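You operate a simulated robot arm through the tools that you are given. There is no shell and no other tool. Be economical: measure what you need, move in short steps, check, and stop when the job is done.

You are at the controls of a simulated two-armed robot. One attempt, no reset.

TASK
Hold the white bucket on the top of the steel bench steady with one hand and put the small bobbin that says "L205" from the top of the steel bench in it with the other.

Only the result counts: the job must be done as asked and must still hold three seconds after the hand-in. Knocking over, shifting, dropping, spilling or breaking anything else fails it.

THE ROBOT
Two 7-joint arms with two-finger parallel grippers on one trunk, on a base that drives. Base frame: it is fixed to the floor where the robot stands at the start and does not move with it; the origin is under the middle of the robot, x ahead of it, y to its left, z up. Readings come in cm, rad, newtons and seconds.
The left shoulder is at the start at [5.2, 10.1, 106], the right one opposite. With the tool pointing down near the work surface each hand reaches from about 22 to 54 cm from the robot's upright axis, wherever it stands, measured 20 degrees to its own side. Places, roughly: small bobbin [200, 125, 75]; white bucket [250, 125, 75]. Payload 2.4 kg a hand.
The TCP of each hand is the grasp point between the finger pads, 2.4 cm short of the fingertips. In the tool frame z runs along the fingers and y along their closing line. The gripper opens to 6.8 cm. The fingers are 1.7 cm wide and 1 cm thick; the gripper's body (4 by 7 cm) begins 4.1 cm behind the TCP.
Orientation is that of the tool frame in the base frame, as [roll, pitch, yaw] about the fixed x, y, z axes, in that order (R = Rz(yaw) Ry(pitch) Rx(roll)). With the fingers straight down and closing along the base's y, the tool's x points along the base's -x, its y along +y and its z along -z.

THE INTERFACE
- The arms move only by the tool play_rows. It takes "left_rows", "right_rows" or both (then of equal length, played together; a hand with none holds still); each is a list of rows, each a list of 7 numbers: the shift along the tool's x, y, z in cm, then the turn, a rotation vector about the tool's x, y, z in rad, then the closure, from 0 (fully open) to 1 (shut). In form: [[x, y, z, wx, wy, wz, grip], ...]. A call has 1 to 20 rows; each row is the pose to reach, as a shift and turn from the pose commanded when the call began, along the tool's axes at that moment. Rows are played at 5 a second. More than 5 cm and 0.15 rad between two rows, or a gripper value outside its range, and nothing of the call is played. A pose out of reach is approached as far as the arm can. The call stops where the force on the tool passes 40 N (or 10 N more than at its start, if that is more) or the arm is blocked; 0.2 s more then pass. Each finger travels about 7.2 cm/s and halts on what it meets, pressing with about 35 N; the grip force reading is that of the motor and also rises with nothing between the fingers. The clock runs only during rows and for 0.2 s after the last one: add rows that repeat a pose to give the fingers time. The reply holds the time, the measured pose of the TCP, the force on the tool along the base axes, the opening and the grip force, in the units named above and with some noise, with the torque about the TCP (base axes, N m) and any sound that the robot's microphone picked up, and new pictures: "show" is both (left out), scene, wrist or none (wrist: the cameras of the hands that moved).
- Cameras (640 x 400 px; columns grow to the right, rows downward): "scene" is now at [14.05, 0.92, 121.86]; the picture's right is [0.07, -1.00, 0.00], its down [-0.60, -0.04, -0.80] and it looks along [0.80, 0.06, -0.60] (base axes); focal length 250 px, centre (320, 200). "left" rides on the left gripper at [8.4, -1.1, -7.5] in its tool frame; the picture's right is [0.13, 0.99, 0.00], its down [-0.60, 0.08, -0.79] and it looks along [-0.79, 0.10, 0.61] (tool axes); focal length 251 px, centre (320, 200). "right" rides on the right gripper at [8.4, 1.1, -7.5] in its tool frame; the picture's right is [-0.13, 0.99, 0.00], its down [-0.60, -0.08, -0.79] and it looks along [-0.79, -0.10, 0.61] (tool axes); focal length 251 px, centre (320, 200). There is no depth. A picture from a camera that has moved, and an enlarged one, comes with that camera's place and axes in the base frame and with its lens.
- move_column(by): slides the trunk up (or, below 0, down) by that many cm; the arms and the scene camera ride with it, the base frame stays. It gives what a move gives, with no picture.
- roll_base(legs): drives the robot by 1 to 6 legs, each [ahead, left, turn to the left] in cm, cm and rad, along the robot's own axes; the way and the turn of a leg run together, so that a leg with both is an arc; at most 150 cm and 3.142 rad a leg. The arms and the cameras ride along, it lands a little off, and it stops where it bumps. It gives what a move gives, and a new picture of the scene camera.
- aim_head(pan, tilt): turns the head with the scene camera to pan (to the left, within 1.501 rad either way) and tilt (down, from -0.506 to 1.204), counted from straight ahead of the robot. It gives what a move gives, and a new picture of the scene camera.
- inspect(camera, box): a new picture of the part [left, top, right, bottom] of that camera's present view, enlarged. It takes no simulated time.
- job_done(): hands the job in; it is judged then, once.

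Go step by step. Nothing tells you exact positions but the pictures and the camera data: compare them with the known pose of the tool, close in by small moves and look again before you grip or let go. The budget is 135 turns and 274 pictures, counting those below and the enlarged ones. Unless the task says otherwise, let go and move clear before handing in.

The tools are called as name(argument=value, ...) on one line, values as JSON. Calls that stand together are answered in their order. play_rows: Moves the arms, as the interface text tells. Its arguments: {"type":"object","properties":{"left_rows":{"type":"array","items":{"type":"array","items":{"type":"number"}}},"right_rows":{"type":"array","items":{"type":"array","items":{"type":"number"}}},"show":{"type":"string","enum":["both","scene","wrist","none"]}},"required":[]} The other tools are called the same way: move_column (by) slides the trunk up or down; roll_base (legs) drives the base; aim_head (pan, tilt) turns the head that bears the scene camera; inspect (camera, box) takes an enlarged picture of a part of a camera's view; job_done () hands the job in.

At the start:

```text
clock: 0.0
left_tool_pos: [39.15, 16.51, 101.21]
left_ee_rot: [-3.14, -0.002, -3.14]
left_contact_force: [-0.5, 0.0, 0.1]
left_ft_torque: [0.01, -0.03, -0.04]
left_opening: 6.81
left_grip_force: 0.0
right_tool_pos: [30.93, -10.12, 98.65]
right_ee_rot: [3.141, 0.0, 3.141]
right_contact_force: [0.1, -0.2, -0.3]
right_ft_torque: [0.03, 0.01, -0.01]
right_opening: 6.79
right_grip_force: 0.1
trunk travel left (down, up): [-27.5, 57.4]
robot x, y, heading: [-0.1, -0.13, 0.002]
head pan, tilt: [0.07, 0.642]
```

scene: 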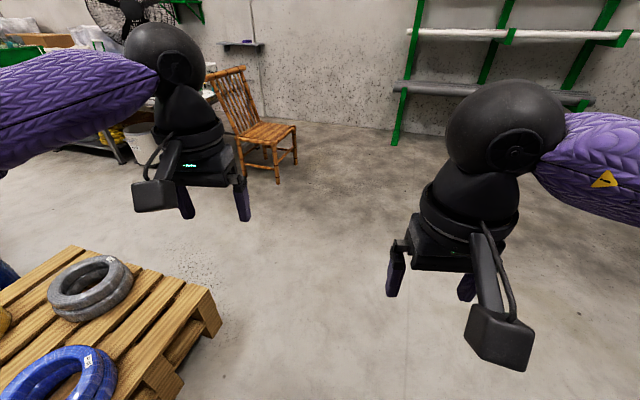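
right: 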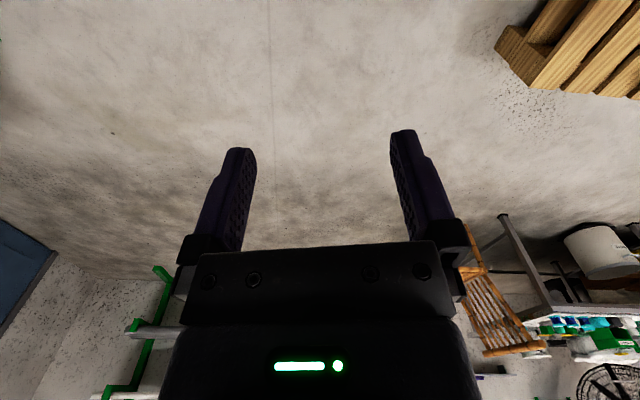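
left: 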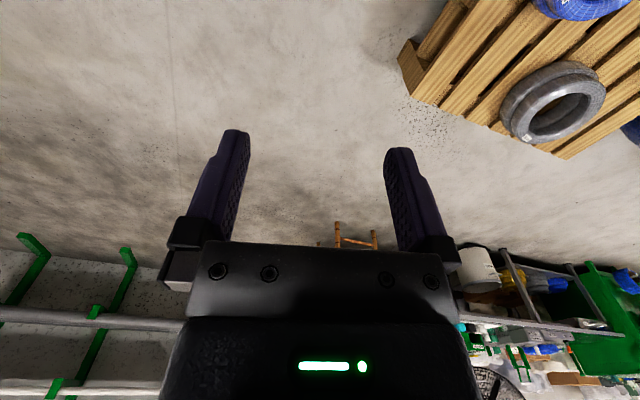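

The bench seems to be far ahead-left, behind the left arm. I'll turn the head to see it.

aim_head(pan=0.6, tilt=0.3)

aim_head(pan=1.2, tilt=0.4)

```text
clock: 0.9
left_tool_pos: [39.22, 16.4, 101.19]
left_ee_rot: [-3.14, -0.003, -3.14]
left_contact_force: [0.7, -0.3, -0.4]
left_ft_torque: [0.0, -0.01, 0.01]
left_opening: 6.78
left_grip_force: 0.1
right_tool_pos: [31.06, -10.07, 98.67]
right_ee_rot: [3.14, 0.002, -3.14]
right_contact_force: [0.3, -0.1, 0.1]
right_ft_torque: [0.0, 0.02, -0.03]
right_opening: 6.83
right_grip_force: 0.0
trunk travel left (down, up): [-27.5, 57.4]
robot x, y, heading: [0.1, 0.0, 0.002]
head pan, tilt: [0.6, 0.3]
camera scene: at [13.08, 5.57, 124.96], right [0.56, -0.83, 0.0], down [-0.24, -0.17, -0.95], along [0.79, 0.54, -0.3], focal length 250 px, centre (320, 200)
```

scene: 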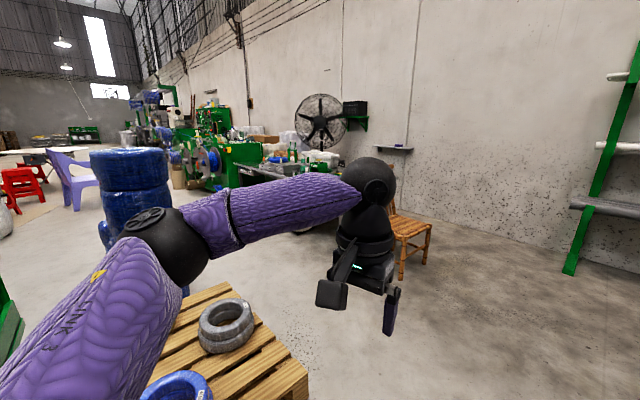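

```text
clock: 1.9
left_tool_pos: [39.31, 16.48, 101.35]
left_ee_rot: [-3.139, -0.003, -3.14]
left_contact_force: [-0.1, -0.6, 0.7]
left_ft_torque: [0.01, 0.0, -0.02]
left_opening: 6.82
left_grip_force: 0.1
right_tool_pos: [30.98, -10.23, 98.7]
right_ee_rot: [3.14, 0.001, 3.141]
right_contact_force: [0.2, 0.6, -0.2]
right_ft_torque: [0.0, 0.01, 0.05]
right_opening: 6.8
right_grip_force: 0.0
trunk travel left (down, up): [-27.5, 57.4]
robot x, y, heading: [-0.11, 0.12, 0.001]
head pan, tilt: [1.201, 0.4]
camera scene: at [8.73, 8.94, 124.04], right [0.93, -0.36, 0.0], down [-0.14, -0.36, -0.92], along [0.33, 0.86, -0.39], focal length 250 px, centre (320, 200)
```

scene: 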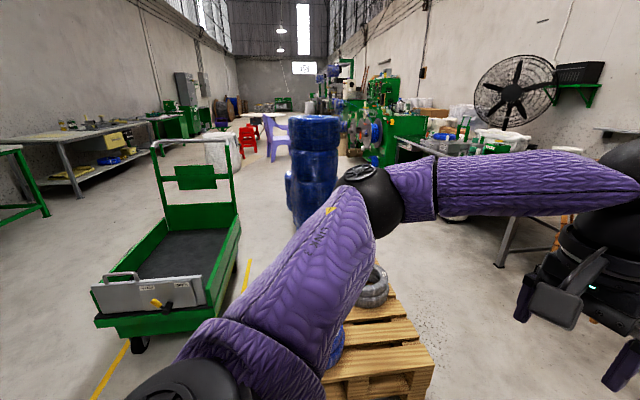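

The bench lies beyond the left arm, past the pallet. I'll drive ahead along the clear floor, then look left.

roll_base(legs=[[110, -10, 0]])

aim_head(pan=0.8, tilt=0.5)

```text
clock: 7.6
left_tool_pos: [148.13, 7.46, 101.34]
left_ee_rot: [-3.14, -0.002, -3.131]
left_contact_force: [-0.1, 0.5, 0.0]
left_ft_torque: [-0.01, 0.01, 0.01]
left_opening: 6.79
left_grip_force: 0.0
right_tool_pos: [140.24, -19.49, 98.61]
right_ee_rot: [3.14, 0.0, -3.133]
right_contact_force: [0.9, -0.4, -0.3]
right_ft_torque: [-0.02, 0.01, 0.01]
right_opening: 6.81
right_grip_force: 0.2
trunk travel left (down, up): [-27.5, 57.4]
robot x, y, heading: [109.17, -9.39, 0.011]
head pan, tilt: [1.201, 0.4]
camera scene: at [117.72, -0.45, 124.04], right [0.94, -0.35, 0.0], down [-0.14, -0.36, -0.92], along [0.33, 0.86, -0.39], focal length 250 px, centre (320, 200)
```

scene: 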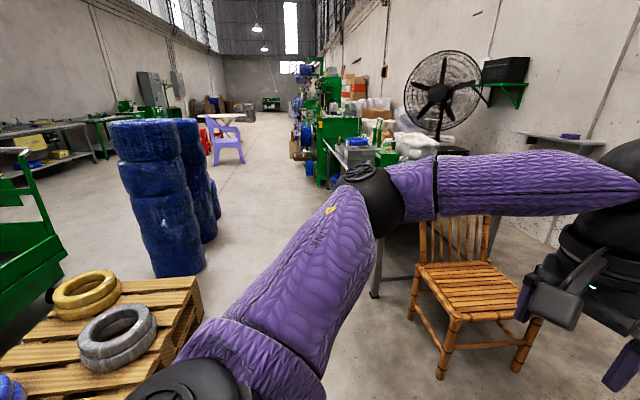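

```text
clock: 8.4
left_tool_pos: [148.09, 7.45, 101.32]
left_ee_rot: [-3.139, -0.002, -3.133]
left_contact_force: [0.3, -1.0, -0.8]
left_ft_torque: [0.0, 0.02, -0.01]
left_opening: 6.79
left_grip_force: 0.1
right_tool_pos: [140.2, -19.38, 98.6]
right_ee_rot: [3.14, -0.001, -3.133]
right_contact_force: [0.1, 0.4, 0.2]
right_ft_torque: [-0.01, -0.04, 0.0]
right_opening: 6.8
right_grip_force: 0.0
trunk travel left (down, up): [-27.5, 57.4]
robot x, y, heading: [109.13, -9.28, 0.008]
head pan, tilt: [0.799, 0.499]
camera scene: at [120.72, -2.53, 123.13], right [0.72, -0.69, 0.0], down [-0.33, -0.35, -0.88], along [0.61, 0.64, -0.48], focal length 250 px, centre (320, 200)
```

scene: 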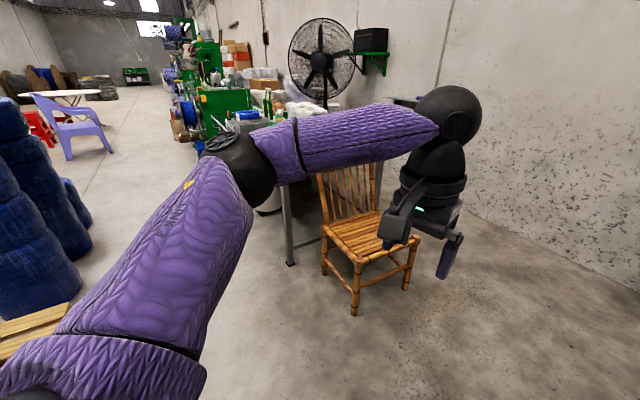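

The bench begins near y≈109 with its left edge at x≈199, with a chair at its near end. I'll approach along the aisle side.

roll_base(legs=[[26, 0, 0], [0, 80, 0]])

aim_head(pan=0.2, tilt=0.6)

aim_head(pan=0.75, tilt=0.5)

```text
clock: 14.2
left_tool_pos: [174.36, 86.74, 101.24]
left_ee_rot: [-3.141, -0.002, 3.137]
left_contact_force: [0.2, 0.1, 0.2]
left_ft_torque: [-0.04, 0.01, 0.01]
left_opening: 6.81
left_grip_force: 0.1
right_tool_pos: [166.12, 60.02, 98.76]
right_ee_rot: [3.14, 0.001, 3.134]
right_contact_force: [1.0, 0.9, 0.9]
right_ft_torque: [-0.03, -0.03, 0.0]
right_opening: 6.79
right_grip_force: 0.1
trunk travel left (down, up): [-27.5, 57.4]
robot x, y, heading: [134.68, 70.13, -0.004]
head pan, tilt: [0.799, 0.499]
camera scene: at [146.79, 77.18, 123.13], right [0.71, -0.7, 0.0], down [-0.34, -0.34, -0.88], along [0.62, 0.63, -0.48], focal length 250 px, centre (320, 200)
```

scene: 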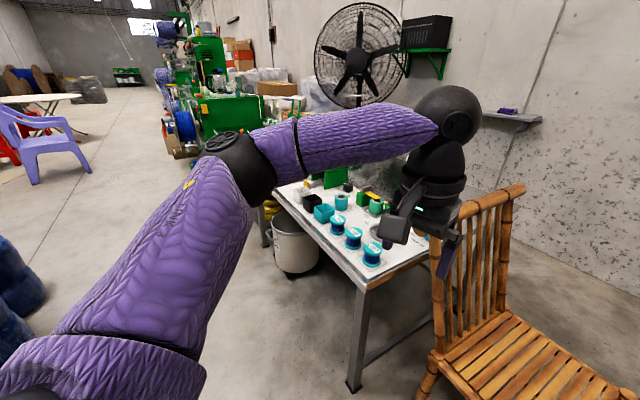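

```text
clock: 15.2
left_tool_pos: [174.37, 86.69, 101.24]
left_ee_rot: [-3.14, -0.002, 3.136]
left_contact_force: [-0.2, -0.1, 1.5]
left_ft_torque: [0.0, 0.0, -0.02]
left_opening: 6.79
left_grip_force: 0.0
right_tool_pos: [165.98, 60.13, 98.68]
right_ee_rot: [3.138, 0.001, 3.135]
right_contact_force: [-0.1, -0.7, 0.0]
right_ft_torque: [0.0, 0.02, -0.02]
right_opening: 6.79
right_grip_force: 0.0
trunk travel left (down, up): [-27.5, 57.4]
robot x, y, heading: [134.82, 70.22, -0.007]
head pan, tilt: [0.201, 0.6]
camera scene: at [149.08, 72.4, 122.22], right [0.19, -0.98, 0.0], down [-0.55, -0.11, -0.82], along [0.81, 0.16, -0.57], focal length 250 px, centre (320, 200)
```

scene: 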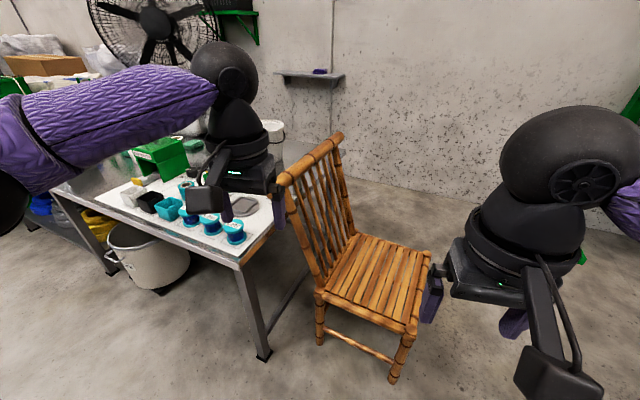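

```text
clock: 16.1
left_tool_pos: [174.26, 86.71, 101.37]
left_ee_rot: [-3.139, -0.001, 3.137]
left_contact_force: [-0.7, -0.1, 1.4]
left_ft_torque: [-0.01, 0.0, 0.01]
left_opening: 6.8
left_grip_force: 0.0
right_tool_pos: [165.82, 60.0, 98.51]
right_ee_rot: [3.14, -0.001, 3.135]
right_contact_force: [-0.3, 0.2, 0.0]
right_ft_torque: [0.01, -0.01, 0.01]
right_opening: 6.8
right_grip_force: 0.2
trunk travel left (down, up): [-27.5, 57.4]
robot x, y, heading: [135.04, 70.74, -0.003]
head pan, tilt: [0.75, 0.499]
camera scene: at [147.11, 76.85, 123.13], right [0.68, -0.74, 0.0], down [-0.35, -0.32, -0.88], along [0.65, 0.59, -0.48], focal length 250 px, centre (320, 200)
```

scene: 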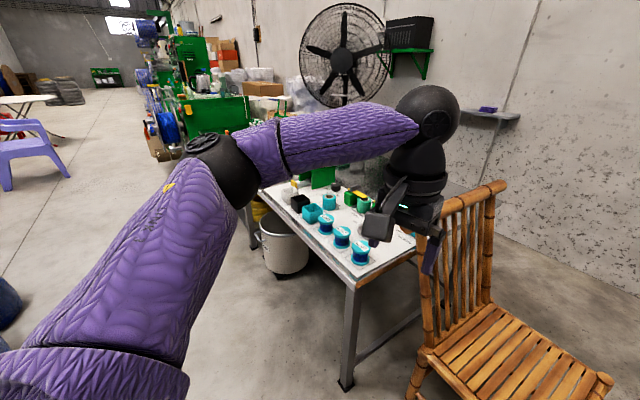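

I see blue bobbins and bins near the front edge and a small white bucket further back. I'll line up along the bench side for a clearer view.

roll_base(legs=[[-10, 0, 0], [0, 55, 0]])

aim_head(pan=0.0, tilt=0.4)

```text
clock: 20.1
left_tool_pos: [164.38, 144.32, 101.24]
left_ee_rot: [-3.138, -0.002, -3.134]
left_contact_force: [0.8, 0.1, -0.5]
left_ft_torque: [0.0, 0.0, 0.03]
left_opening: 6.78
left_grip_force: 0.0
right_tool_pos: [156.47, 117.66, 98.64]
right_ee_rot: [3.141, -0.001, -3.135]
right_contact_force: [0.3, 0.0, 0.3]
right_ft_torque: [0.0, 0.0, -0.01]
right_opening: 6.78
right_grip_force: 0.0
trunk travel left (down, up): [-27.5, 57.4]
robot x, y, heading: [125.11, 127.32, 0.006]
head pan, tilt: [0.75, 0.499]
camera scene: at [137.29, 134.11, 123.13], right [0.69, -0.73, 0.0], down [-0.35, -0.33, -0.88], along [0.64, 0.6, -0.48], focal length 250 px, centre (320, 200)
```

scene: 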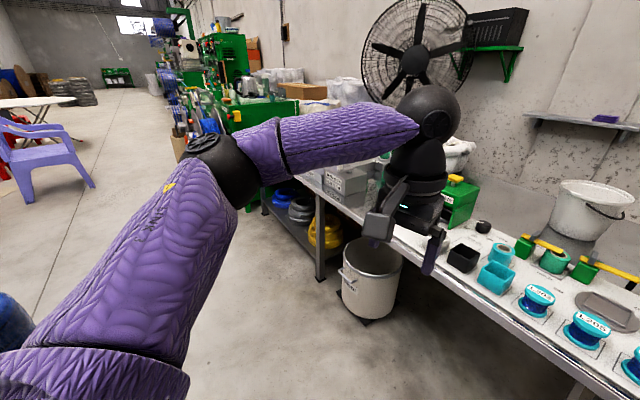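

```text
clock: 21.2
left_tool_pos: [164.39, 144.38, 101.27]
left_ee_rot: [-3.14, -0.001, -3.134]
left_contact_force: [-0.7, -0.9, -1.3]
left_ft_torque: [-0.02, -0.02, -0.01]
left_opening: 6.79
left_grip_force: 0.1
right_tool_pos: [156.43, 117.61, 98.62]
right_ee_rot: [3.139, 0.001, -3.135]
right_contact_force: [0.0, 0.4, 0.2]
right_ft_torque: [-0.01, 0.01, 0.0]
right_opening: 6.8
right_grip_force: 0.0
trunk travel left (down, up): [-27.5, 57.4]
robot x, y, heading: [125.06, 127.44, 0.013]
head pan, tilt: [0.0, 0.4]
camera scene: at [139.94, 127.92, 124.04], right [0.01, -1.0, 0.0], down [-0.39, 0.0, -0.92], along [0.92, 0.01, -0.39], focal length 250 px, centre (320, 200)
```

scene: 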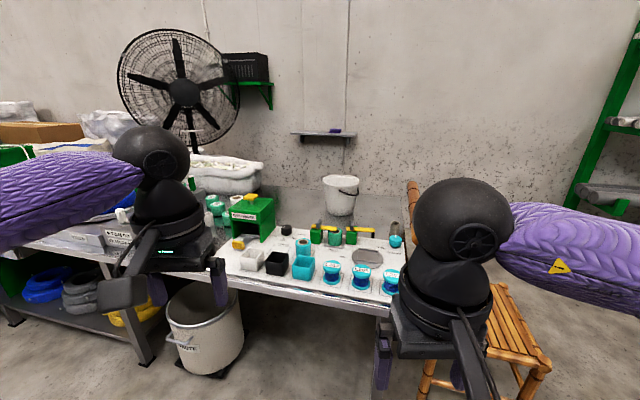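

inspect(camera="scene", box=[220, 160, 420, 300])

```text
2.86 times, centred on (320, 230) of scene
camera zoom: at [139.94, 127.92, 124.04], right [0.01, -1.0, 0.0], down [-0.39, 0.0, -0.92], along [0.92, 0.01, -0.39], focal length 714 px, centre (320, 114)
```

zoom: 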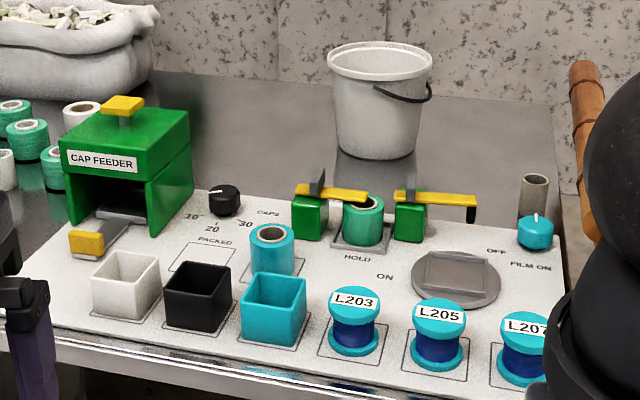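

L205 is the middle of three blue bobbins at about (194,117); the bucket is at about (245,120), 57 cm inside the bench edge. I need to know how far an arm reaches when tilted forward, so I'll test the left one in free air here.

play_rows(left_rows=[[-4, 0, -1, 0, -0.15, 0, 0], [-8, 0, -2, 0, -0.3, 0, 0], [-12, 0, -3, 0, -0.45, 0, 0], [-16, 0, -4, 0, -0.6, 0, 0], [-20, 0, -5, 0, -0.75, 0, 0], [-24, 0, -5, 0, -0.9, 0, 0], [-28, 0, -5, 0, -1.0, 0, 0], [-32, 0, -5, 0, -1.0, 0, 0], [-36, 0, -5, 0, -1.0, 0, 0], [-40, 0, -5, 0, -1.0, 0, 0], [-44, 0, -5, 0, -1.0, 0, 0]], show="scene")

```text
clock: 23.6
left_tool_pos: [189.89, 143.51, 104.84]
left_ee_rot: [-3.139, 1.0, -3.132]
left_contact_force: [-0.6, 0.4, -0.1]
left_ft_torque: [-0.03, 0.03, 0.01]
left_opening: 6.82
left_grip_force: 0.0
left hand out of reach, approached as far as the arm can: row 7, 8, 9, 10, 11
right_tool_pos: [156.34, 117.54, 98.59]
right_ee_rot: [3.139, -0.001, -3.133]
right_contact_force: [0.0, -0.9, -0.1]
right_ft_torque: [0.0, -0.02, 0.0]
right_opening: 6.82
right_grip_force: 0.0
trunk travel left (down, up): [-27.5, 57.4]
robot x, y, heading: [125.18, 127.06, 0.008]
head pan, tilt: [0.0, 0.4]
camera scene: at [139.95, 127.91, 124.04], right [0.01, -1.0, 0.0], down [-0.39, 0.0, -0.92], along [0.92, 0.01, -0.39], focal length 250 px, centre (320, 200)
```

scene: 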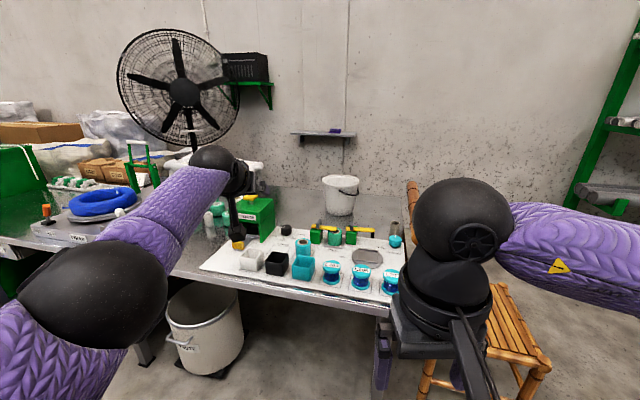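

Reach tilted is about 65 cm from the axis. I'll check the base's front and clearance under the bench.

aim_head(pan=0.0, tilt=1.2)

aim_head(pan=-0.5, tilt=0.7)

```text
clock: 24.8
left_tool_pos: [189.99, 143.72, 104.95]
left_ee_rot: [-3.14, 0.999, -3.134]
left_contact_force: [-0.5, 0.2, -0.6]
left_ft_torque: [-0.02, 0.01, -0.02]
left_opening: 6.82
left_grip_force: 0.0
right_tool_pos: [156.37, 117.5, 98.64]
right_ee_rot: [3.14, -0.001, -3.135]
right_contact_force: [0.4, 0.2, -0.1]
right_ft_torque: [0.01, -0.01, -0.02]
right_opening: 6.76
right_grip_force: 0.1
trunk travel left (down, up): [-27.5, 57.4]
robot x, y, heading: [125.14, 127.55, 0.003]
head pan, tilt: [0.0, 1.201]
camera scene: at [136.28, 127.88, 117.76], right [0.01, -1.0, 0.0], down [-0.93, -0.01, -0.36], along [0.36, 0.0, -0.93], focal length 250 px, centre (320, 200)
```

scene: 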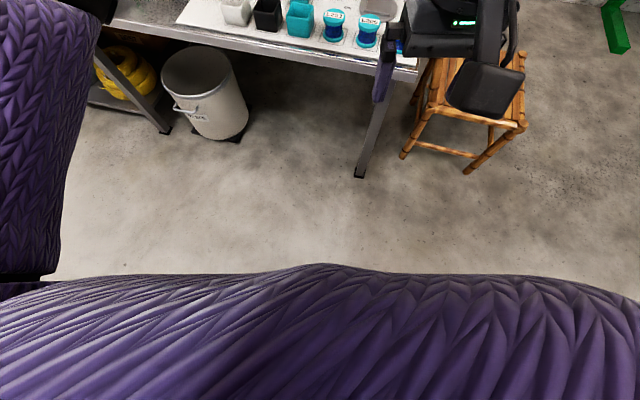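

```text
clock: 25.7
left_tool_pos: [189.95, 143.6, 104.83]
left_ee_rot: [-3.138, 0.999, -3.133]
left_contact_force: [-1.0, 0.3, -0.2]
left_ft_torque: [0.0, 0.03, -0.02]
left_opening: 6.81
left_grip_force: 0.1
right_tool_pos: [156.38, 117.62, 98.61]
right_ee_rot: [3.141, 0.002, -3.135]
right_contact_force: [-0.2, 0.3, -0.5]
right_ft_torque: [-0.01, -0.01, -0.01]
right_opening: 6.79
right_grip_force: 0.1
trunk travel left (down, up): [-27.5, 57.4]
robot x, y, heading: [125.55, 127.56, 0.011]
head pan, tilt: [-0.499, 0.7]
camera scene: at [138.17, 123.84, 121.35], right [-0.47, -0.88, 0.0], down [-0.57, 0.3, -0.76], along [0.67, -0.36, -0.65], focal length 250 px, centre (320, 200)
```

scene: 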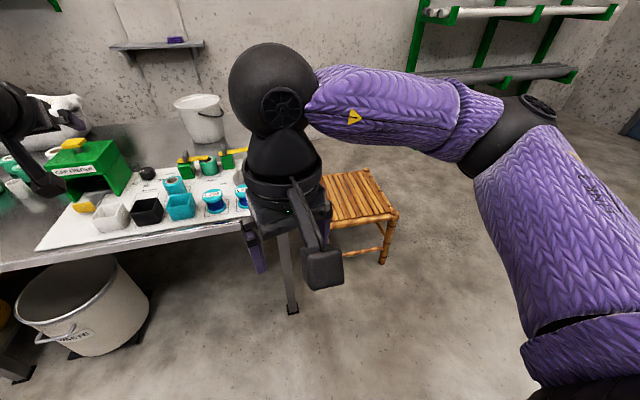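

The left hand should see my own trunk if I yaw it half round; I'll retract and try that, to know how close I can drive.

play_rows(left_rows=[[2.5, 0, -2.8, 0, 0.145, 0, 0], [5, 0, -5.6, 0, 0.29, 0, 0], [7.5, 0, -8.4, 0, 0.43, 0, 0], [10, 0, -11.2, 0, 0.57, 0, 0], [12.5, 0, -14, 0, 0.71, 0, 0], [15, 0, -16.8, 0, 0.85, 0, 0], [17.4, 0, -19.7, 0, 1.0, 0, 0]], show="none")

play_rows(left_rows=[[0, 0, 0, 0, 0, 0.15, 0], [0, 0, 0, 0, 0, 0.3, 0], [0, 0, 0, 0, 0, 0.45, 0], [0, 0, 0, 0, 0, 0.6, 0], [0, 0, 0, 0, 0, 0.75, 0], [0, 0, 0, 0, 0, 0.9, 0], [0, 0, 0, 0, 0, 1.05, 0], [0, 0, 0, 0, 0, 1.2, 0], [0, 0, 0, 0, 0, 1.35, 0], [0, 0, 0, 0, 0, 1.5, 0], [0, 0, 0, 0, 0, 1.65, 0], [0, 0, 0, 0, 0, 1.8, 0], [0, 0, 0, 0, 0, 1.95, 0], [0, 0, 0, 0, 0, 2.1, 0], [0, 0, 0, 0, 0, 2.25, 0], [0, 0, 0, 0, 0, 2.4, 0], [0, 0, 0, 0, 0, 2.55, 0], [0, 0, 0, 0, 0, 2.7, 0], [0, 0, 0, 0, 0, 2.85, 0], [0, 0, 0, 0, 0, 3.0, 0]], show="wrist")

```text
clock: 27.3
left_tool_pos: [164.11, 143.57, 100.97]
left_ee_rot: [-3.141, -0.003, -3.133]
left_contact_force: [-0.2, -0.2, -0.7]
left_ft_torque: [-0.02, -0.02, -0.03]
left_opening: 6.81
left_grip_force: 0.0
right_tool_pos: [156.4, 117.69, 98.56]
right_ee_rot: [3.14, -0.002, -3.135]
right_contact_force: [0.4, 0.5, 0.8]
right_ft_torque: [0.02, 0.05, 0.0]
right_opening: 6.8
right_grip_force: 0.0
trunk travel left (down, up): [-27.5, 57.4]
robot x, y, heading: [125.27, 127.66, 0.007]
head pan, tilt: [-0.499, 0.7]
```

```text
clock: 28.7
left_tool_pos: [163.97, 143.51, 100.73]
left_ee_rot: [-3.138, 0.01, 2.282]
left_contact_force: [-0.5, -2.0, -0.3]
left_ft_torque: [0.03, -0.04, 0.14]
left_opening: 6.79
left_grip_force: 0.0
right_tool_pos: [156.45, 117.61, 98.67]
right_ee_rot: [3.139, 0.002, -3.133]
right_contact_force: [-0.2, 0.2, -0.2]
right_ft_torque: [0.0, -0.01, -0.02]
right_opening: 6.81
right_grip_force: 0.2
trunk travel left (down, up): [-27.5, 57.4]
robot x, y, heading: [125.45, 127.39, 0.007]
head pan, tilt: [-0.499, 0.7]
stopped in row 7 (left hand): the force on the tool passed its limit at 84 N (the readings are from after the stop); the commanded pose is now the measured one
camera left: at [157.49, 149.24, 108.15], right [0.67, 0.74, 0.0], down [0.45, -0.4, 0.8], along [0.59, -0.54, -0.6], focal length 251 px, centre (320, 200)
```

left: 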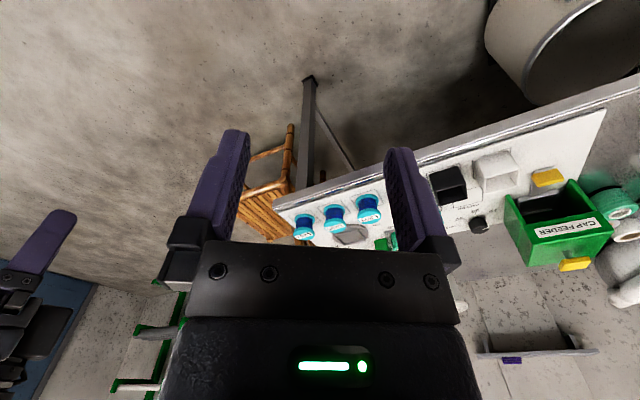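

The turn was blocked that way. I'll turn back and try the other direction.

play_rows(left_rows=[[0, 0, 0, 0, 0, -0.15, 0], [0, 0, 0, 0, 0, -0.3, 0], [0, 0, 0, 0, 0, -0.45, 0], [0, 0, 0, 0, 0, -0.6, 0], [0, 0, 0, 0, 0, -0.75, 0], [0, 0, 0, 0, 0, -0.9, 0], [0, 0, 0, 0, 0, -1.05, 0], [0, 0, 0, 0, 0, -1.2, 0], [0, 0, 0, 0, 0, -1.35, 0], [0, 0, 0, 0, 0, -1.5, 0], [0, 0, 0, 0, 0, -1.65, 0], [0, 0, 0, 0, 0, -1.8, 0], [0, 0, 0, 0, 0, -1.95, 0], [0, 0, 0, 0, 0, -2.1, 0], [0, 0, 0, 0, 0, -2.25, 0], [0, 0, 0, 0, 0, -2.4, 0]], show="both")

```text
clock: 32.1
left_tool_pos: [163.99, 143.31, 100.68]
left_ee_rot: [-3.139, -0.012, -1.601]
left_contact_force: [0.2, 0.6, 0.3]
left_ft_torque: [0.0, 0.01, 0.0]
left_opening: 6.79
left_grip_force: 0.1
right_tool_pos: [156.43, 117.5, 98.69]
right_ee_rot: [3.141, 0.001, -3.136]
right_contact_force: [-0.6, -0.5, -0.7]
right_ft_torque: [0.0, -0.01, -0.02]
right_opening: 6.8
right_grip_force: 0.2
trunk travel left (down, up): [-27.5, 57.4]
robot x, y, heading: [125.56, 127.65, 0.006]
head pan, tilt: [-0.499, 0.7]
camera scene: at [138.16, 123.83, 121.36], right [-0.47, -0.88, 0.0], down [-0.57, 0.3, -0.76], along [0.67, -0.36, -0.64], focal length 250 px, centre (320, 200)
camera left: at [164.7, 135.12, 108.35], right [-0.99, -0.1, 0.0], down [-0.06, 0.61, 0.79], along [-0.08, 0.78, -0.62], focal length 251 px, centre (320, 200)
```

scene: 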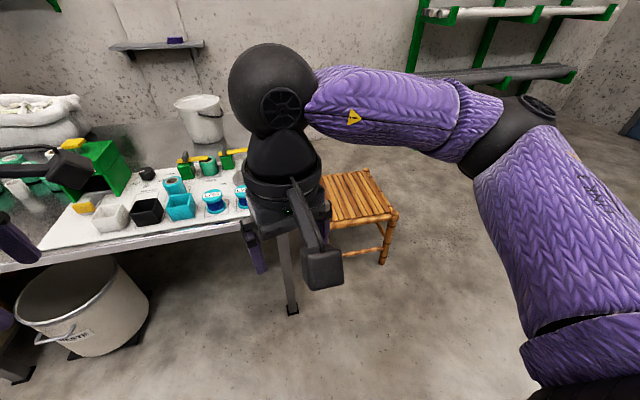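
left: 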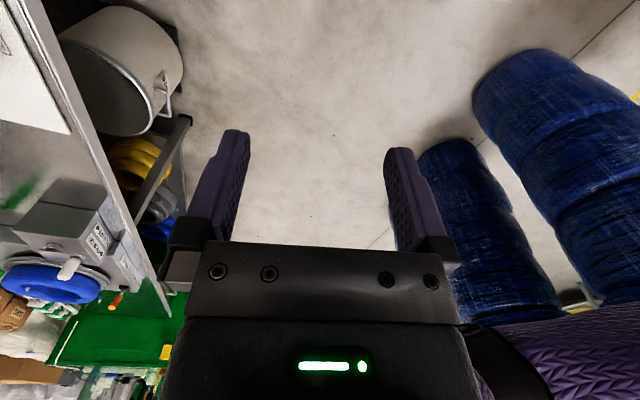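

That direction works. I continue to look back at my trunk.

play_rows(left_rows=[[0, 0, 0, 0, 0, -0.15, 0], [0, 0, 0, 0, 0, -0.3, 0], [0, 0, 0, 0, 0, -0.45, 0], [0, 0, 0, 0, 0, -0.6, 0], [0, 0, 0, 0, 0, -0.75, 0], [0, 0, 0, 0, 0, -0.9, 0], [0, 0, 0, 0, 0, -1.05, 0], [0, 0, 0, 0, 0, -1.2, 0], [0, 0, 0, 0, 0, -1.35, 0]], show="wrist")

```text
clock: 34.1
left_tool_pos: [172.5, 148.8, 103.24]
left_ee_rot: [3.133, -0.003, -0.255]
left_contact_force: [0.4, -0.3, 0.1]
left_ft_torque: [0.01, -0.01, -0.03]
left_opening: 6.82
left_grip_force: 0.0
left hand out of reach, approached as far as the arm can: row 7, 8, 9
right_tool_pos: [156.46, 117.69, 98.61]
right_ee_rot: [3.14, 0.0, -3.134]
right_contact_force: [0.4, 0.5, -0.1]
right_ft_torque: [-0.02, 0.01, -0.01]
right_opening: 6.79
right_grip_force: 0.1
trunk travel left (down, up): [-27.5, 57.4]
robot x, y, heading: [125.44, 127.2, 0.008]
head pan, tilt: [-0.499, 0.7]
camera left: at [180.88, 147.89, 110.84], right [-0.13, -0.99, 0.01], down [-0.6, 0.09, 0.79], along [-0.79, 0.09, -0.61], focal length 251 px, centre (320, 200)
```

left: 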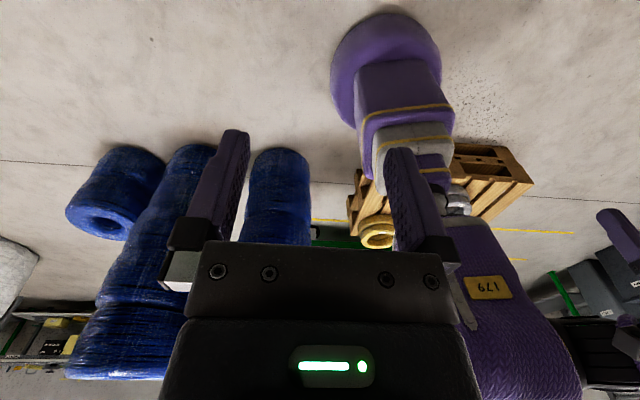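

The hand camera shows a round low base, a slim telescoping column and the torso above. I zoom to measure these.

inspect(camera="left", box=[300, 0, 600, 380])

```text
1.05 times, centred on (450, 190) of left (not enlarged: the box is as wide or as high as the picture)
camera zoom: at [180.88, 147.89, 110.84], right [-0.13, -0.99, 0.01], down [-0.6, 0.09, 0.79], along [-0.79, 0.09, -0.61], focal length 265 px, centre (183, 210)
```

zoom: 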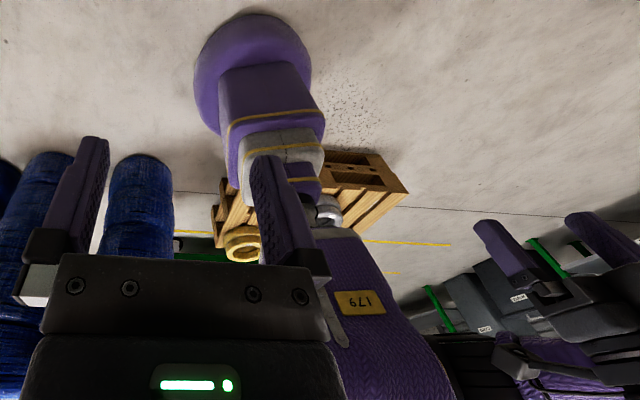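

The column is slim below bench height and the base is low, so I can get the axis to about x=177. I next test, in free air, whether the extended left hand can be yawed with its camera on the outside.

play_rows(left_rows=[[0.5, 0.5, 0, 0, 0, 0.145, 0], [1, 1, 0, 0, 0, 0.29, 0], [1.5, 1.5, 0, 0, 0, 0.435, 0], [2, 2, 0, 0, 0, 0.58, 0], [2.5, 2.5, 0, 0, 0, 0.725, 0], [3, 3, 0, 0, 0, 0.87, 0], [3.5, 3.5, -0.5, 0, 0, 1.015, 0], [4, 4, -0.5, 0, 0, 1.16, 0], [4.5, 4.5, -1, 0, 0, 1.305, 0], [5, 5, -1, 0, 0, 1.45, 0], [5.5, 5.5, -1.5, 0, 0, 1.595, 0], [6, 6, -1.5, 0, 0, 1.74, 0], [6.5, 6.5, -2, 0, 0, 1.885, 0], [7, 7, -2.5, 0, 0, 2.03, 0], [7.5, 7.1, -3, 0, 0, 2.175, 0], [7.5, 7.1, -3, 0, 0, 2.32, 0], [7.5, 7.1, -3, 0, 0, 2.465, 0], [7.5, 7.1, -3, 0, 0, 2.61, 0], [7.5, 7.1, -3, 0, 0, 2.755, 0], [7.5, 7.1, -3, 0, 0, 2.9, 0]], show="none")

play_rows(left_rows=[[0, 0, 0, 0, 0, 0.15, 0], [0, 0, 0, 0, 0, 0.3, 0], [0, 0, 0, 0, 0, 0.45, 0], [0, 0, 0, 0, 0, 0.6, 0], [0, 0, 0, 0, 0, 0.75, 0], [0, 0, 0, 0, 0, 0.9, 0], [0, 0, 0, 0, 0, 1.05, 0], [0, 0, 0, 0, 0, 1.2, 0], [0, 0, 0, 0, 0, 1.35, 0], [0, 0, 0, 0, 0, 1.5, 0]], show="none")

aim_head(pan=0.2, tilt=0.5)

```text
clock: 38.3
left_tool_pos: [173.13, 140.13, 105.56]
left_ee_rot: [-3.131, 0.005, -3.118]
left_contact_force: [-0.3, -0.9, -0.8]
left_ft_torque: [0.0, -0.02, 0.0]
left_opening: 6.79
left_grip_force: 0.1
left hand out of reach, approached as far as the arm can: row 7, 8, 9, 10, 11, 12, 13, 14, 15, 16, 17, 18, 19, 20
right_tool_pos: [156.31, 117.49, 98.6]
right_ee_rot: [3.141, 0.002, -3.134]
right_contact_force: [0.0, -0.2, -1.1]
right_ft_torque: [-0.01, 0.01, 0.0]
right_opening: 6.8
right_grip_force: 0.1
trunk travel left (down, up): [-27.5, 57.4]
robot x, y, heading: [125.38, 127.83, 0.003]
head pan, tilt: [-0.499, 0.7]
```

```text
clock: 39.0
left_tool_pos: [173.51, 139.99, 105.61]
left_ee_rot: [-3.131, 0.015, 2.863]
left_contact_force: [1.9, -2.1, -0.9]
left_ft_torque: [0.17, -0.06, 0.18]
left_opening: 6.79
left_grip_force: 0.1
right_tool_pos: [156.54, 117.54, 98.65]
right_ee_rot: [3.138, 0.0, -3.135]
right_contact_force: [-0.4, -0.5, -0.6]
right_ft_torque: [-0.02, 0.01, 0.0]
right_opening: 6.78
right_grip_force: 0.1
trunk travel left (down, up): [-27.5, 57.4]
robot x, y, heading: [125.23, 127.13, 0.01]
head pan, tilt: [-0.499, 0.7]
stopped in row 3 (left hand): the force on the tool passed its limit at 86 N (the readings are from after the stop); the commanded pose is now the measured one
```

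```text
clock: 40.0
left_tool_pos: [173.42, 139.99, 105.57]
left_ee_rot: [-3.13, 0.016, 2.863]
left_contact_force: [3.3, -2.1, -1.6]
left_ft_torque: [0.14, 0.05, 0.14]
left_opening: 6.82
left_grip_force: 0.0
right_tool_pos: [156.51, 117.52, 98.63]
right_ee_rot: [3.14, -0.001, -3.135]
right_contact_force: [-1.2, 0.3, 0.4]
right_ft_torque: [0.01, -0.01, 0.03]
right_opening: 6.8
right_grip_force: 0.1
trunk travel left (down, up): [-27.5, 57.4]
robot x, y, heading: [125.51, 127.65, 0.007]
head pan, tilt: [0.201, 0.499]
camera scene: at [139.59, 129.71, 123.12], right [0.2, -0.98, 0.0], down [-0.47, -0.1, -0.88], along [0.86, 0.18, -0.48], focal length 250 px, centre (320, 200)
```

scene: 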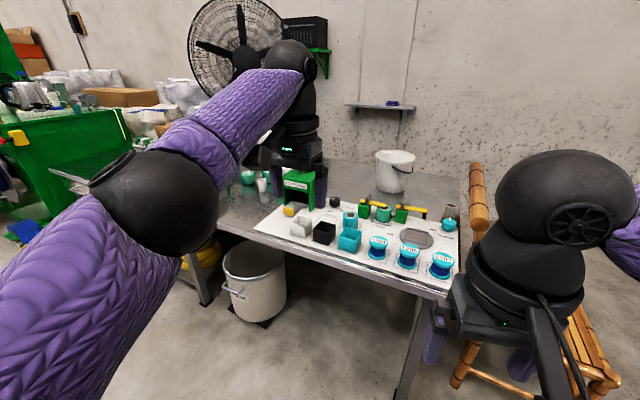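

The outward yaw is blocked, the inward one is free. Plan: right hand picks L205, left hand grips the bucket's front-left rim. I retract the left arm and drive up for the pick.

play_rows(left_rows=[[3.5, 0.4, 0, 0, 0, -0.14, 0], [7, 0.8, 0, 0, 0, -0.28, 0], [10.7, 1.1, 0, 0, 0, -0.28, 0]], show="none")

roll_base(legs=[[28, -4, 0]])

aim_head(pan=-0.1, tilt=0.7)

```text
clock: 40.8
left_tool_pos: [163.53, 144.14, 105.65]
left_ee_rot: [-3.127, 0.01, -3.137]
left_contact_force: [0.4, 0.0, 0.7]
left_ft_torque: [-0.01, 0.0, -0.02]
left_opening: 6.78
left_grip_force: 0.1
right_tool_pos: [156.46, 117.62, 98.61]
right_ee_rot: [3.139, 0.0, -3.135]
right_contact_force: [0.7, 1.0, 0.0]
right_ft_torque: [-0.03, -0.02, 0.01]
right_opening: 6.76
right_grip_force: 0.1
trunk travel left (down, up): [-27.5, 57.4]
robot x, y, heading: [125.09, 127.9, 0.009]
head pan, tilt: [0.201, 0.499]
```

```text
clock: 42.8
left_tool_pos: [191.09, 140.17, 105.52]
left_ee_rot: [-3.128, 0.012, 3.138]
left_contact_force: [0.1, -0.5, 0.6]
left_ft_torque: [-0.01, 0.0, 0.01]
left_opening: 6.8
left_grip_force: 0.1
right_tool_pos: [183.76, 113.6, 98.66]
right_ee_rot: [3.141, 0.002, -3.142]
right_contact_force: [0.2, 0.4, 0.6]
right_ft_torque: [-0.02, -0.01, -0.03]
right_opening: 6.81
right_grip_force: 0.1
trunk travel left (down, up): [-27.5, 57.4]
robot x, y, heading: [152.68, 123.7, 0.005]
head pan, tilt: [0.201, 0.499]
camera scene: at [167.01, 125.9, 123.12], right [0.2, -0.98, 0.0], down [-0.47, -0.1, -0.88], along [0.86, 0.18, -0.48], focal length 250 px, centre (320, 200)
```

scene: 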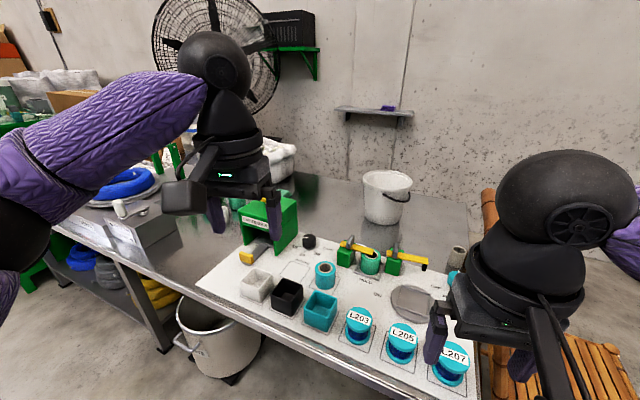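

```text
clock: 43.6
left_tool_pos: [191.04, 140.28, 105.54]
left_ee_rot: [-3.127, 0.01, 3.137]
left_contact_force: [-0.1, 0.3, -0.8]
left_ft_torque: [-0.05, -0.01, 0.01]
left_opening: 6.81
left_grip_force: 0.1
right_tool_pos: [183.69, 113.57, 98.51]
right_ee_rot: [3.141, 0.0, -3.139]
right_contact_force: [0.9, -0.7, 0.6]
right_ft_torque: [-0.02, 0.01, 0.0]
right_opening: 6.82
right_grip_force: 0.1
trunk travel left (down, up): [-27.5, 57.4]
robot x, y, heading: [152.51, 123.9, 0.004]
head pan, tilt: [-0.099, 0.7]
camera scene: at [166.54, 123.25, 121.36], right [-0.1, -1.0, 0.0], down [-0.64, 0.06, -0.77], along [0.76, -0.07, -0.64], focal length 250 px, centre (320, 200)
```

scene: 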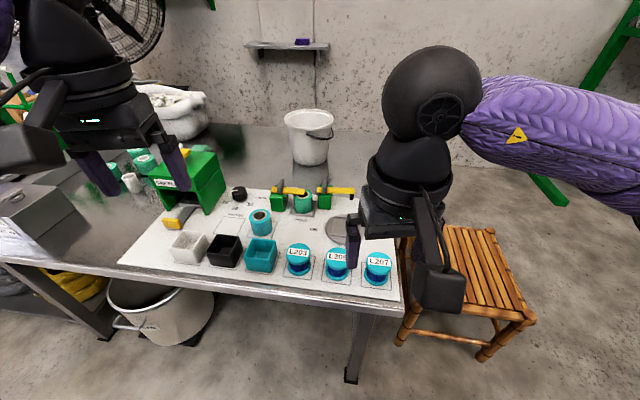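

inspect(camera="scene", box=[260, 180, 420, 300])

inspect(camera="scene", box=[260, 90, 370, 180])

inspect(camera="right", box=[0, 0, 640, 400])

```text
3.33 times, centred on (340, 240) of scene
camera zoom: at [166.54, 123.25, 121.36], right [-0.1, -1.0, 0.0], down [-0.64, 0.06, -0.77], along [0.76, -0.07, -0.64], focal length 833 px, centre (253, 67)
```

zoom: 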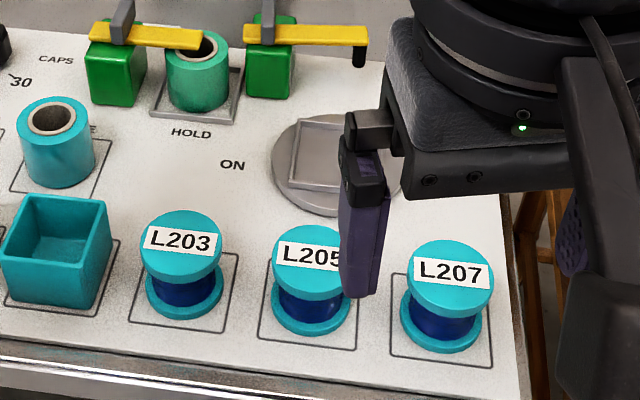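

```text
4.44 times, centred on (315, 135) of scene
camera zoom: at [166.54, 123.25, 121.36], right [-0.1, -1.0, 0.0], down [-0.64, 0.06, -0.77], along [0.76, -0.07, -0.64], focal length 1111 px, centre (342, 489)
```

zoom: 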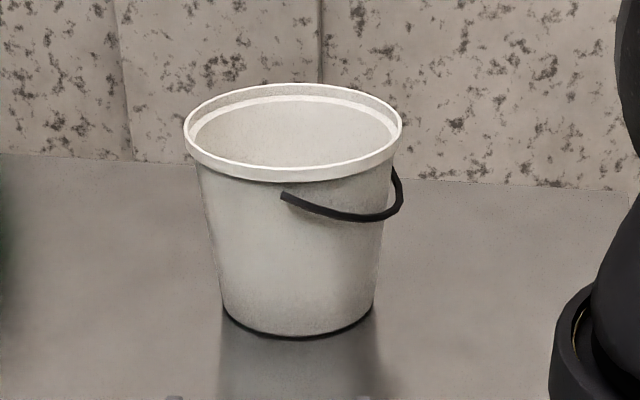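

```text
1.00 times, centred on (320, 200) of right (not enlarged: the box is as wide or as high as the picture)
camera zoom: at [175.43, 114.74, 106.24], right [0.13, 0.99, 0.0], down [0.6, -0.08, 0.79], along [0.79, -0.1, -0.61], focal length 251 px, centre (320, 200)
```

zoom: 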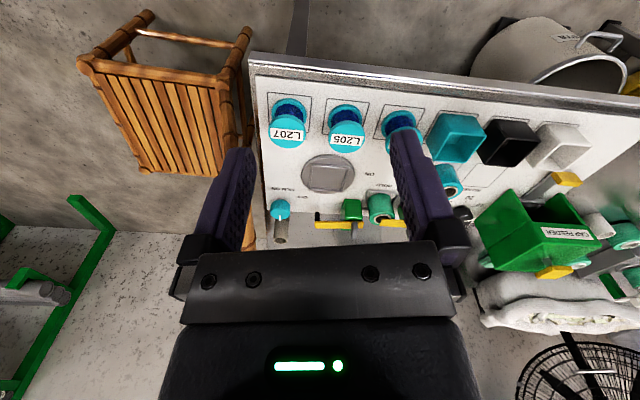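

L205 is at about (196.3,116.3), top at z≈81. I'll bring the right hand above it.

play_rows(right_rows=[[-4, 0.9, 1, 0, 0, 0, 0], [-8, 1.8, 3, 0, 0, 0, 0], [-12.6, 2.7, 7, 0, 0, 0, 0], [-12.6, 2.7, 7, 0, 0, 0, 0]], show="both")

```text
refused: row 3 steps farther than a row can; nothing moved
```

play_rows(right_rows=[[-3, 0.7, 1, 0, 0, 0, 0], [-6, 1.4, 3, 0, 0, 0, 0], [-9, 2.1, 5, 0, 0, 0, 0], [-12.6, 2.7, 7, 0, 0, 0, 0], [-12.6, 2.7, 7, 0, 0, 0, 0]], show="both")

```text
clock: 44.8
left_tool_pos: [190.98, 140.28, 105.5]
left_ee_rot: [-3.125, 0.012, 3.138]
left_contact_force: [0.1, -0.1, 0.6]
left_ft_torque: [-0.02, -0.01, -0.03]
left_opening: 6.8
left_grip_force: 0.1
right_tool_pos: [196.35, 116.27, 91.81]
right_ee_rot: [3.141, -0.001, -3.137]
right_contact_force: [0.8, -0.6, 0.7]
right_ft_torque: [0.01, -0.02, 0.0]
right_opening: 6.8
right_grip_force: 0.1
trunk travel left (down, up): [-27.5, 57.4]
robot x, y, heading: [152.46, 123.83, -0.001]
head pan, tilt: [-0.099, 0.7]
camera scene: at [166.55, 123.25, 121.35], right [-0.1, -1.0, 0.0], down [-0.64, 0.06, -0.76], along [0.76, -0.07, -0.64], focal length 250 px, centre (320, 200)
camera right: at [187.94, 117.2, 99.36], right [0.13, 0.99, 0.0], down [0.6, -0.08, 0.79], along [0.79, -0.1, -0.61], focal length 251 px, centre (320, 200)
```

scene: 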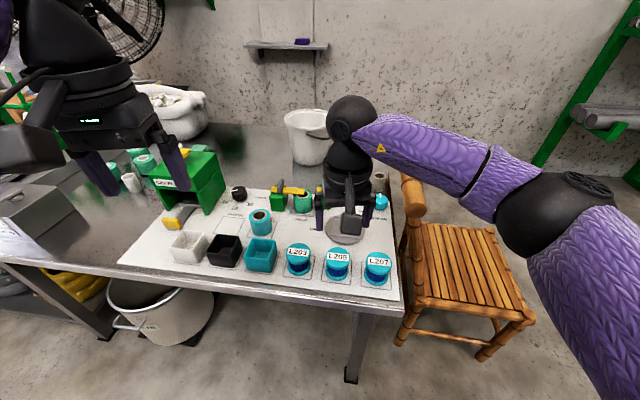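
right: 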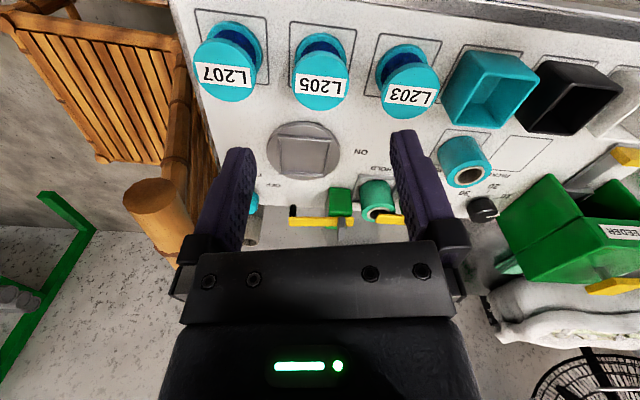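

inspect(camera="scene", box=[280, 180, 400, 300])

inspect(camera="right", box=[240, 0, 420, 160])

```text
3.33 times, centred on (340, 240) of scene
camera zoom: at [166.55, 123.25, 121.35], right [-0.1, -1.0, 0.0], down [-0.64, 0.06, -0.76], along [0.76, -0.07, -0.64], focal length 833 px, centre (253, 67)
```

zoom: 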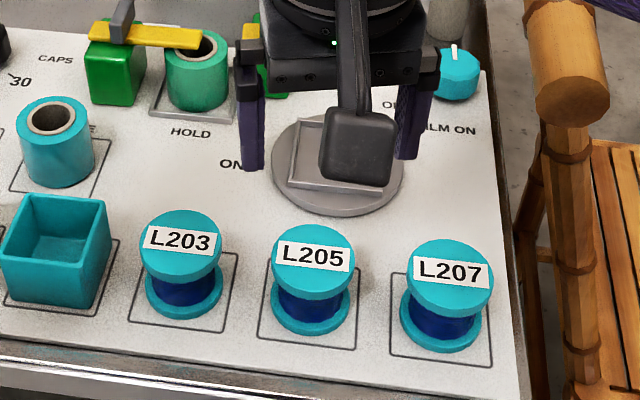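

```text
2.50 times, centred on (330, 80) of right
camera zoom: at [187.94, 117.2, 99.36], right [0.13, 0.99, 0.0], down [0.6, -0.08, 0.79], along [0.79, -0.1, -0.61], focal length 629 px, centre (295, 500)
```

zoom: 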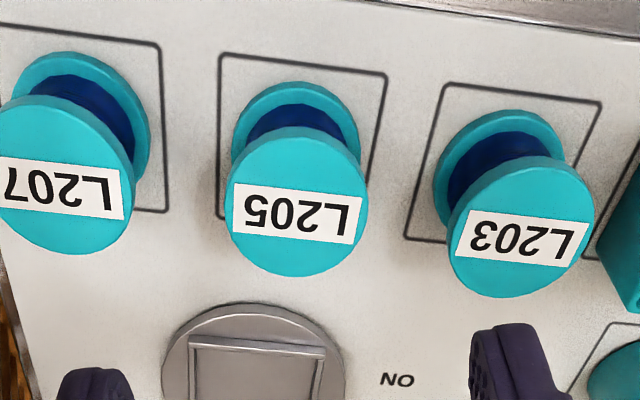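

Triangulating both views, the panel lies at z≈70.5, so L205 sits at about (199.9,115.8) with its top near 76. I shift over it and lower part way.

play_rows(right_rows=[[-3.5, -0.4, 2, 0, 0, 0, 0], [-3.5, -0.4, 6, 0, 0, 0, 0], [-3.5, -0.4, 9, 0, 0, 0, 0], [-3.5, -0.4, 9, 0, 0, 0, 0]], show="both")

inspect(camera="scene", box=[280, 180, 400, 300])

```text
clock: 45.8
left_tool_pos: [191.0, 140.17, 105.62]
left_ee_rot: [-3.128, 0.013, 3.139]
left_contact_force: [0.0, -0.6, 0.7]
left_ft_torque: [-0.01, -0.02, 0.02]
left_opening: 6.78
left_grip_force: 0.0
right_tool_pos: [199.86, 116.14, 82.39]
right_ee_rot: [3.14, 0.001, -3.138]
right_contact_force: [-0.1, -0.8, 0.0]
right_ft_torque: [-0.01, 0.0, 0.03]
right_opening: 6.78
right_grip_force: 0.1
trunk travel left (down, up): [-27.5, 57.4]
robot x, y, heading: [152.44, 123.96, 0.001]
head pan, tilt: [-0.099, 0.7]
camera scene: at [166.55, 123.25, 121.36], right [-0.1, -1.0, 0.0], down [-0.64, 0.06, -0.76], along [0.76, -0.07, -0.64], focal length 250 px, centre (320, 200)
camera right: at [191.57, 117.1, 89.91], right [0.13, 0.99, 0.0], down [0.6, -0.08, 0.79], along [0.79, -0.1, -0.61], focal length 251 px, centre (320, 200)
```

scene: 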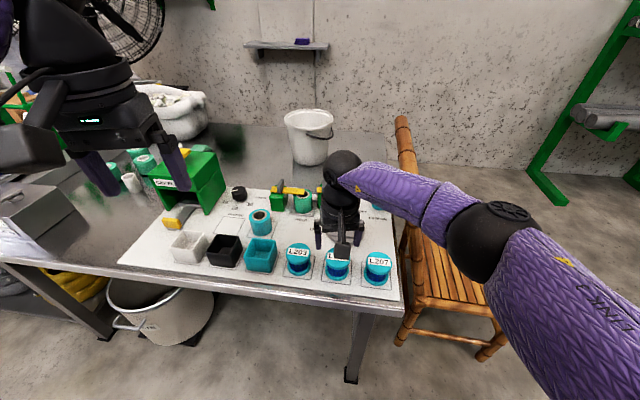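
right: 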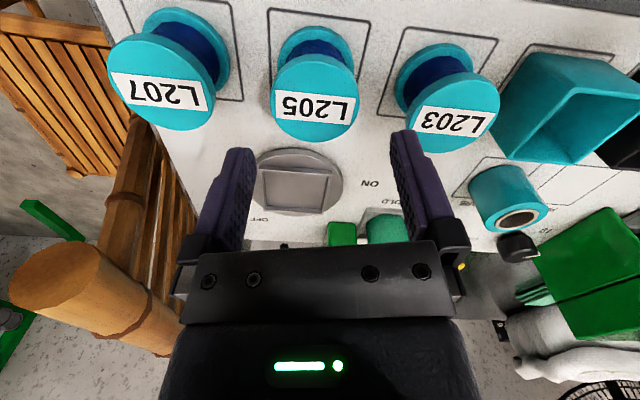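

```text
3.33 times, centred on (340, 240) of scene
camera zoom: at [166.55, 123.25, 121.36], right [-0.1, -1.0, 0.0], down [-0.64, 0.06, -0.76], along [0.76, -0.07, -0.64], focal length 833 px, centre (253, 67)
```

zoom: 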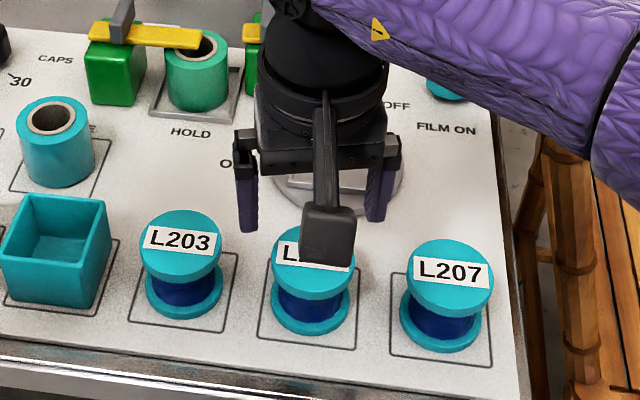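

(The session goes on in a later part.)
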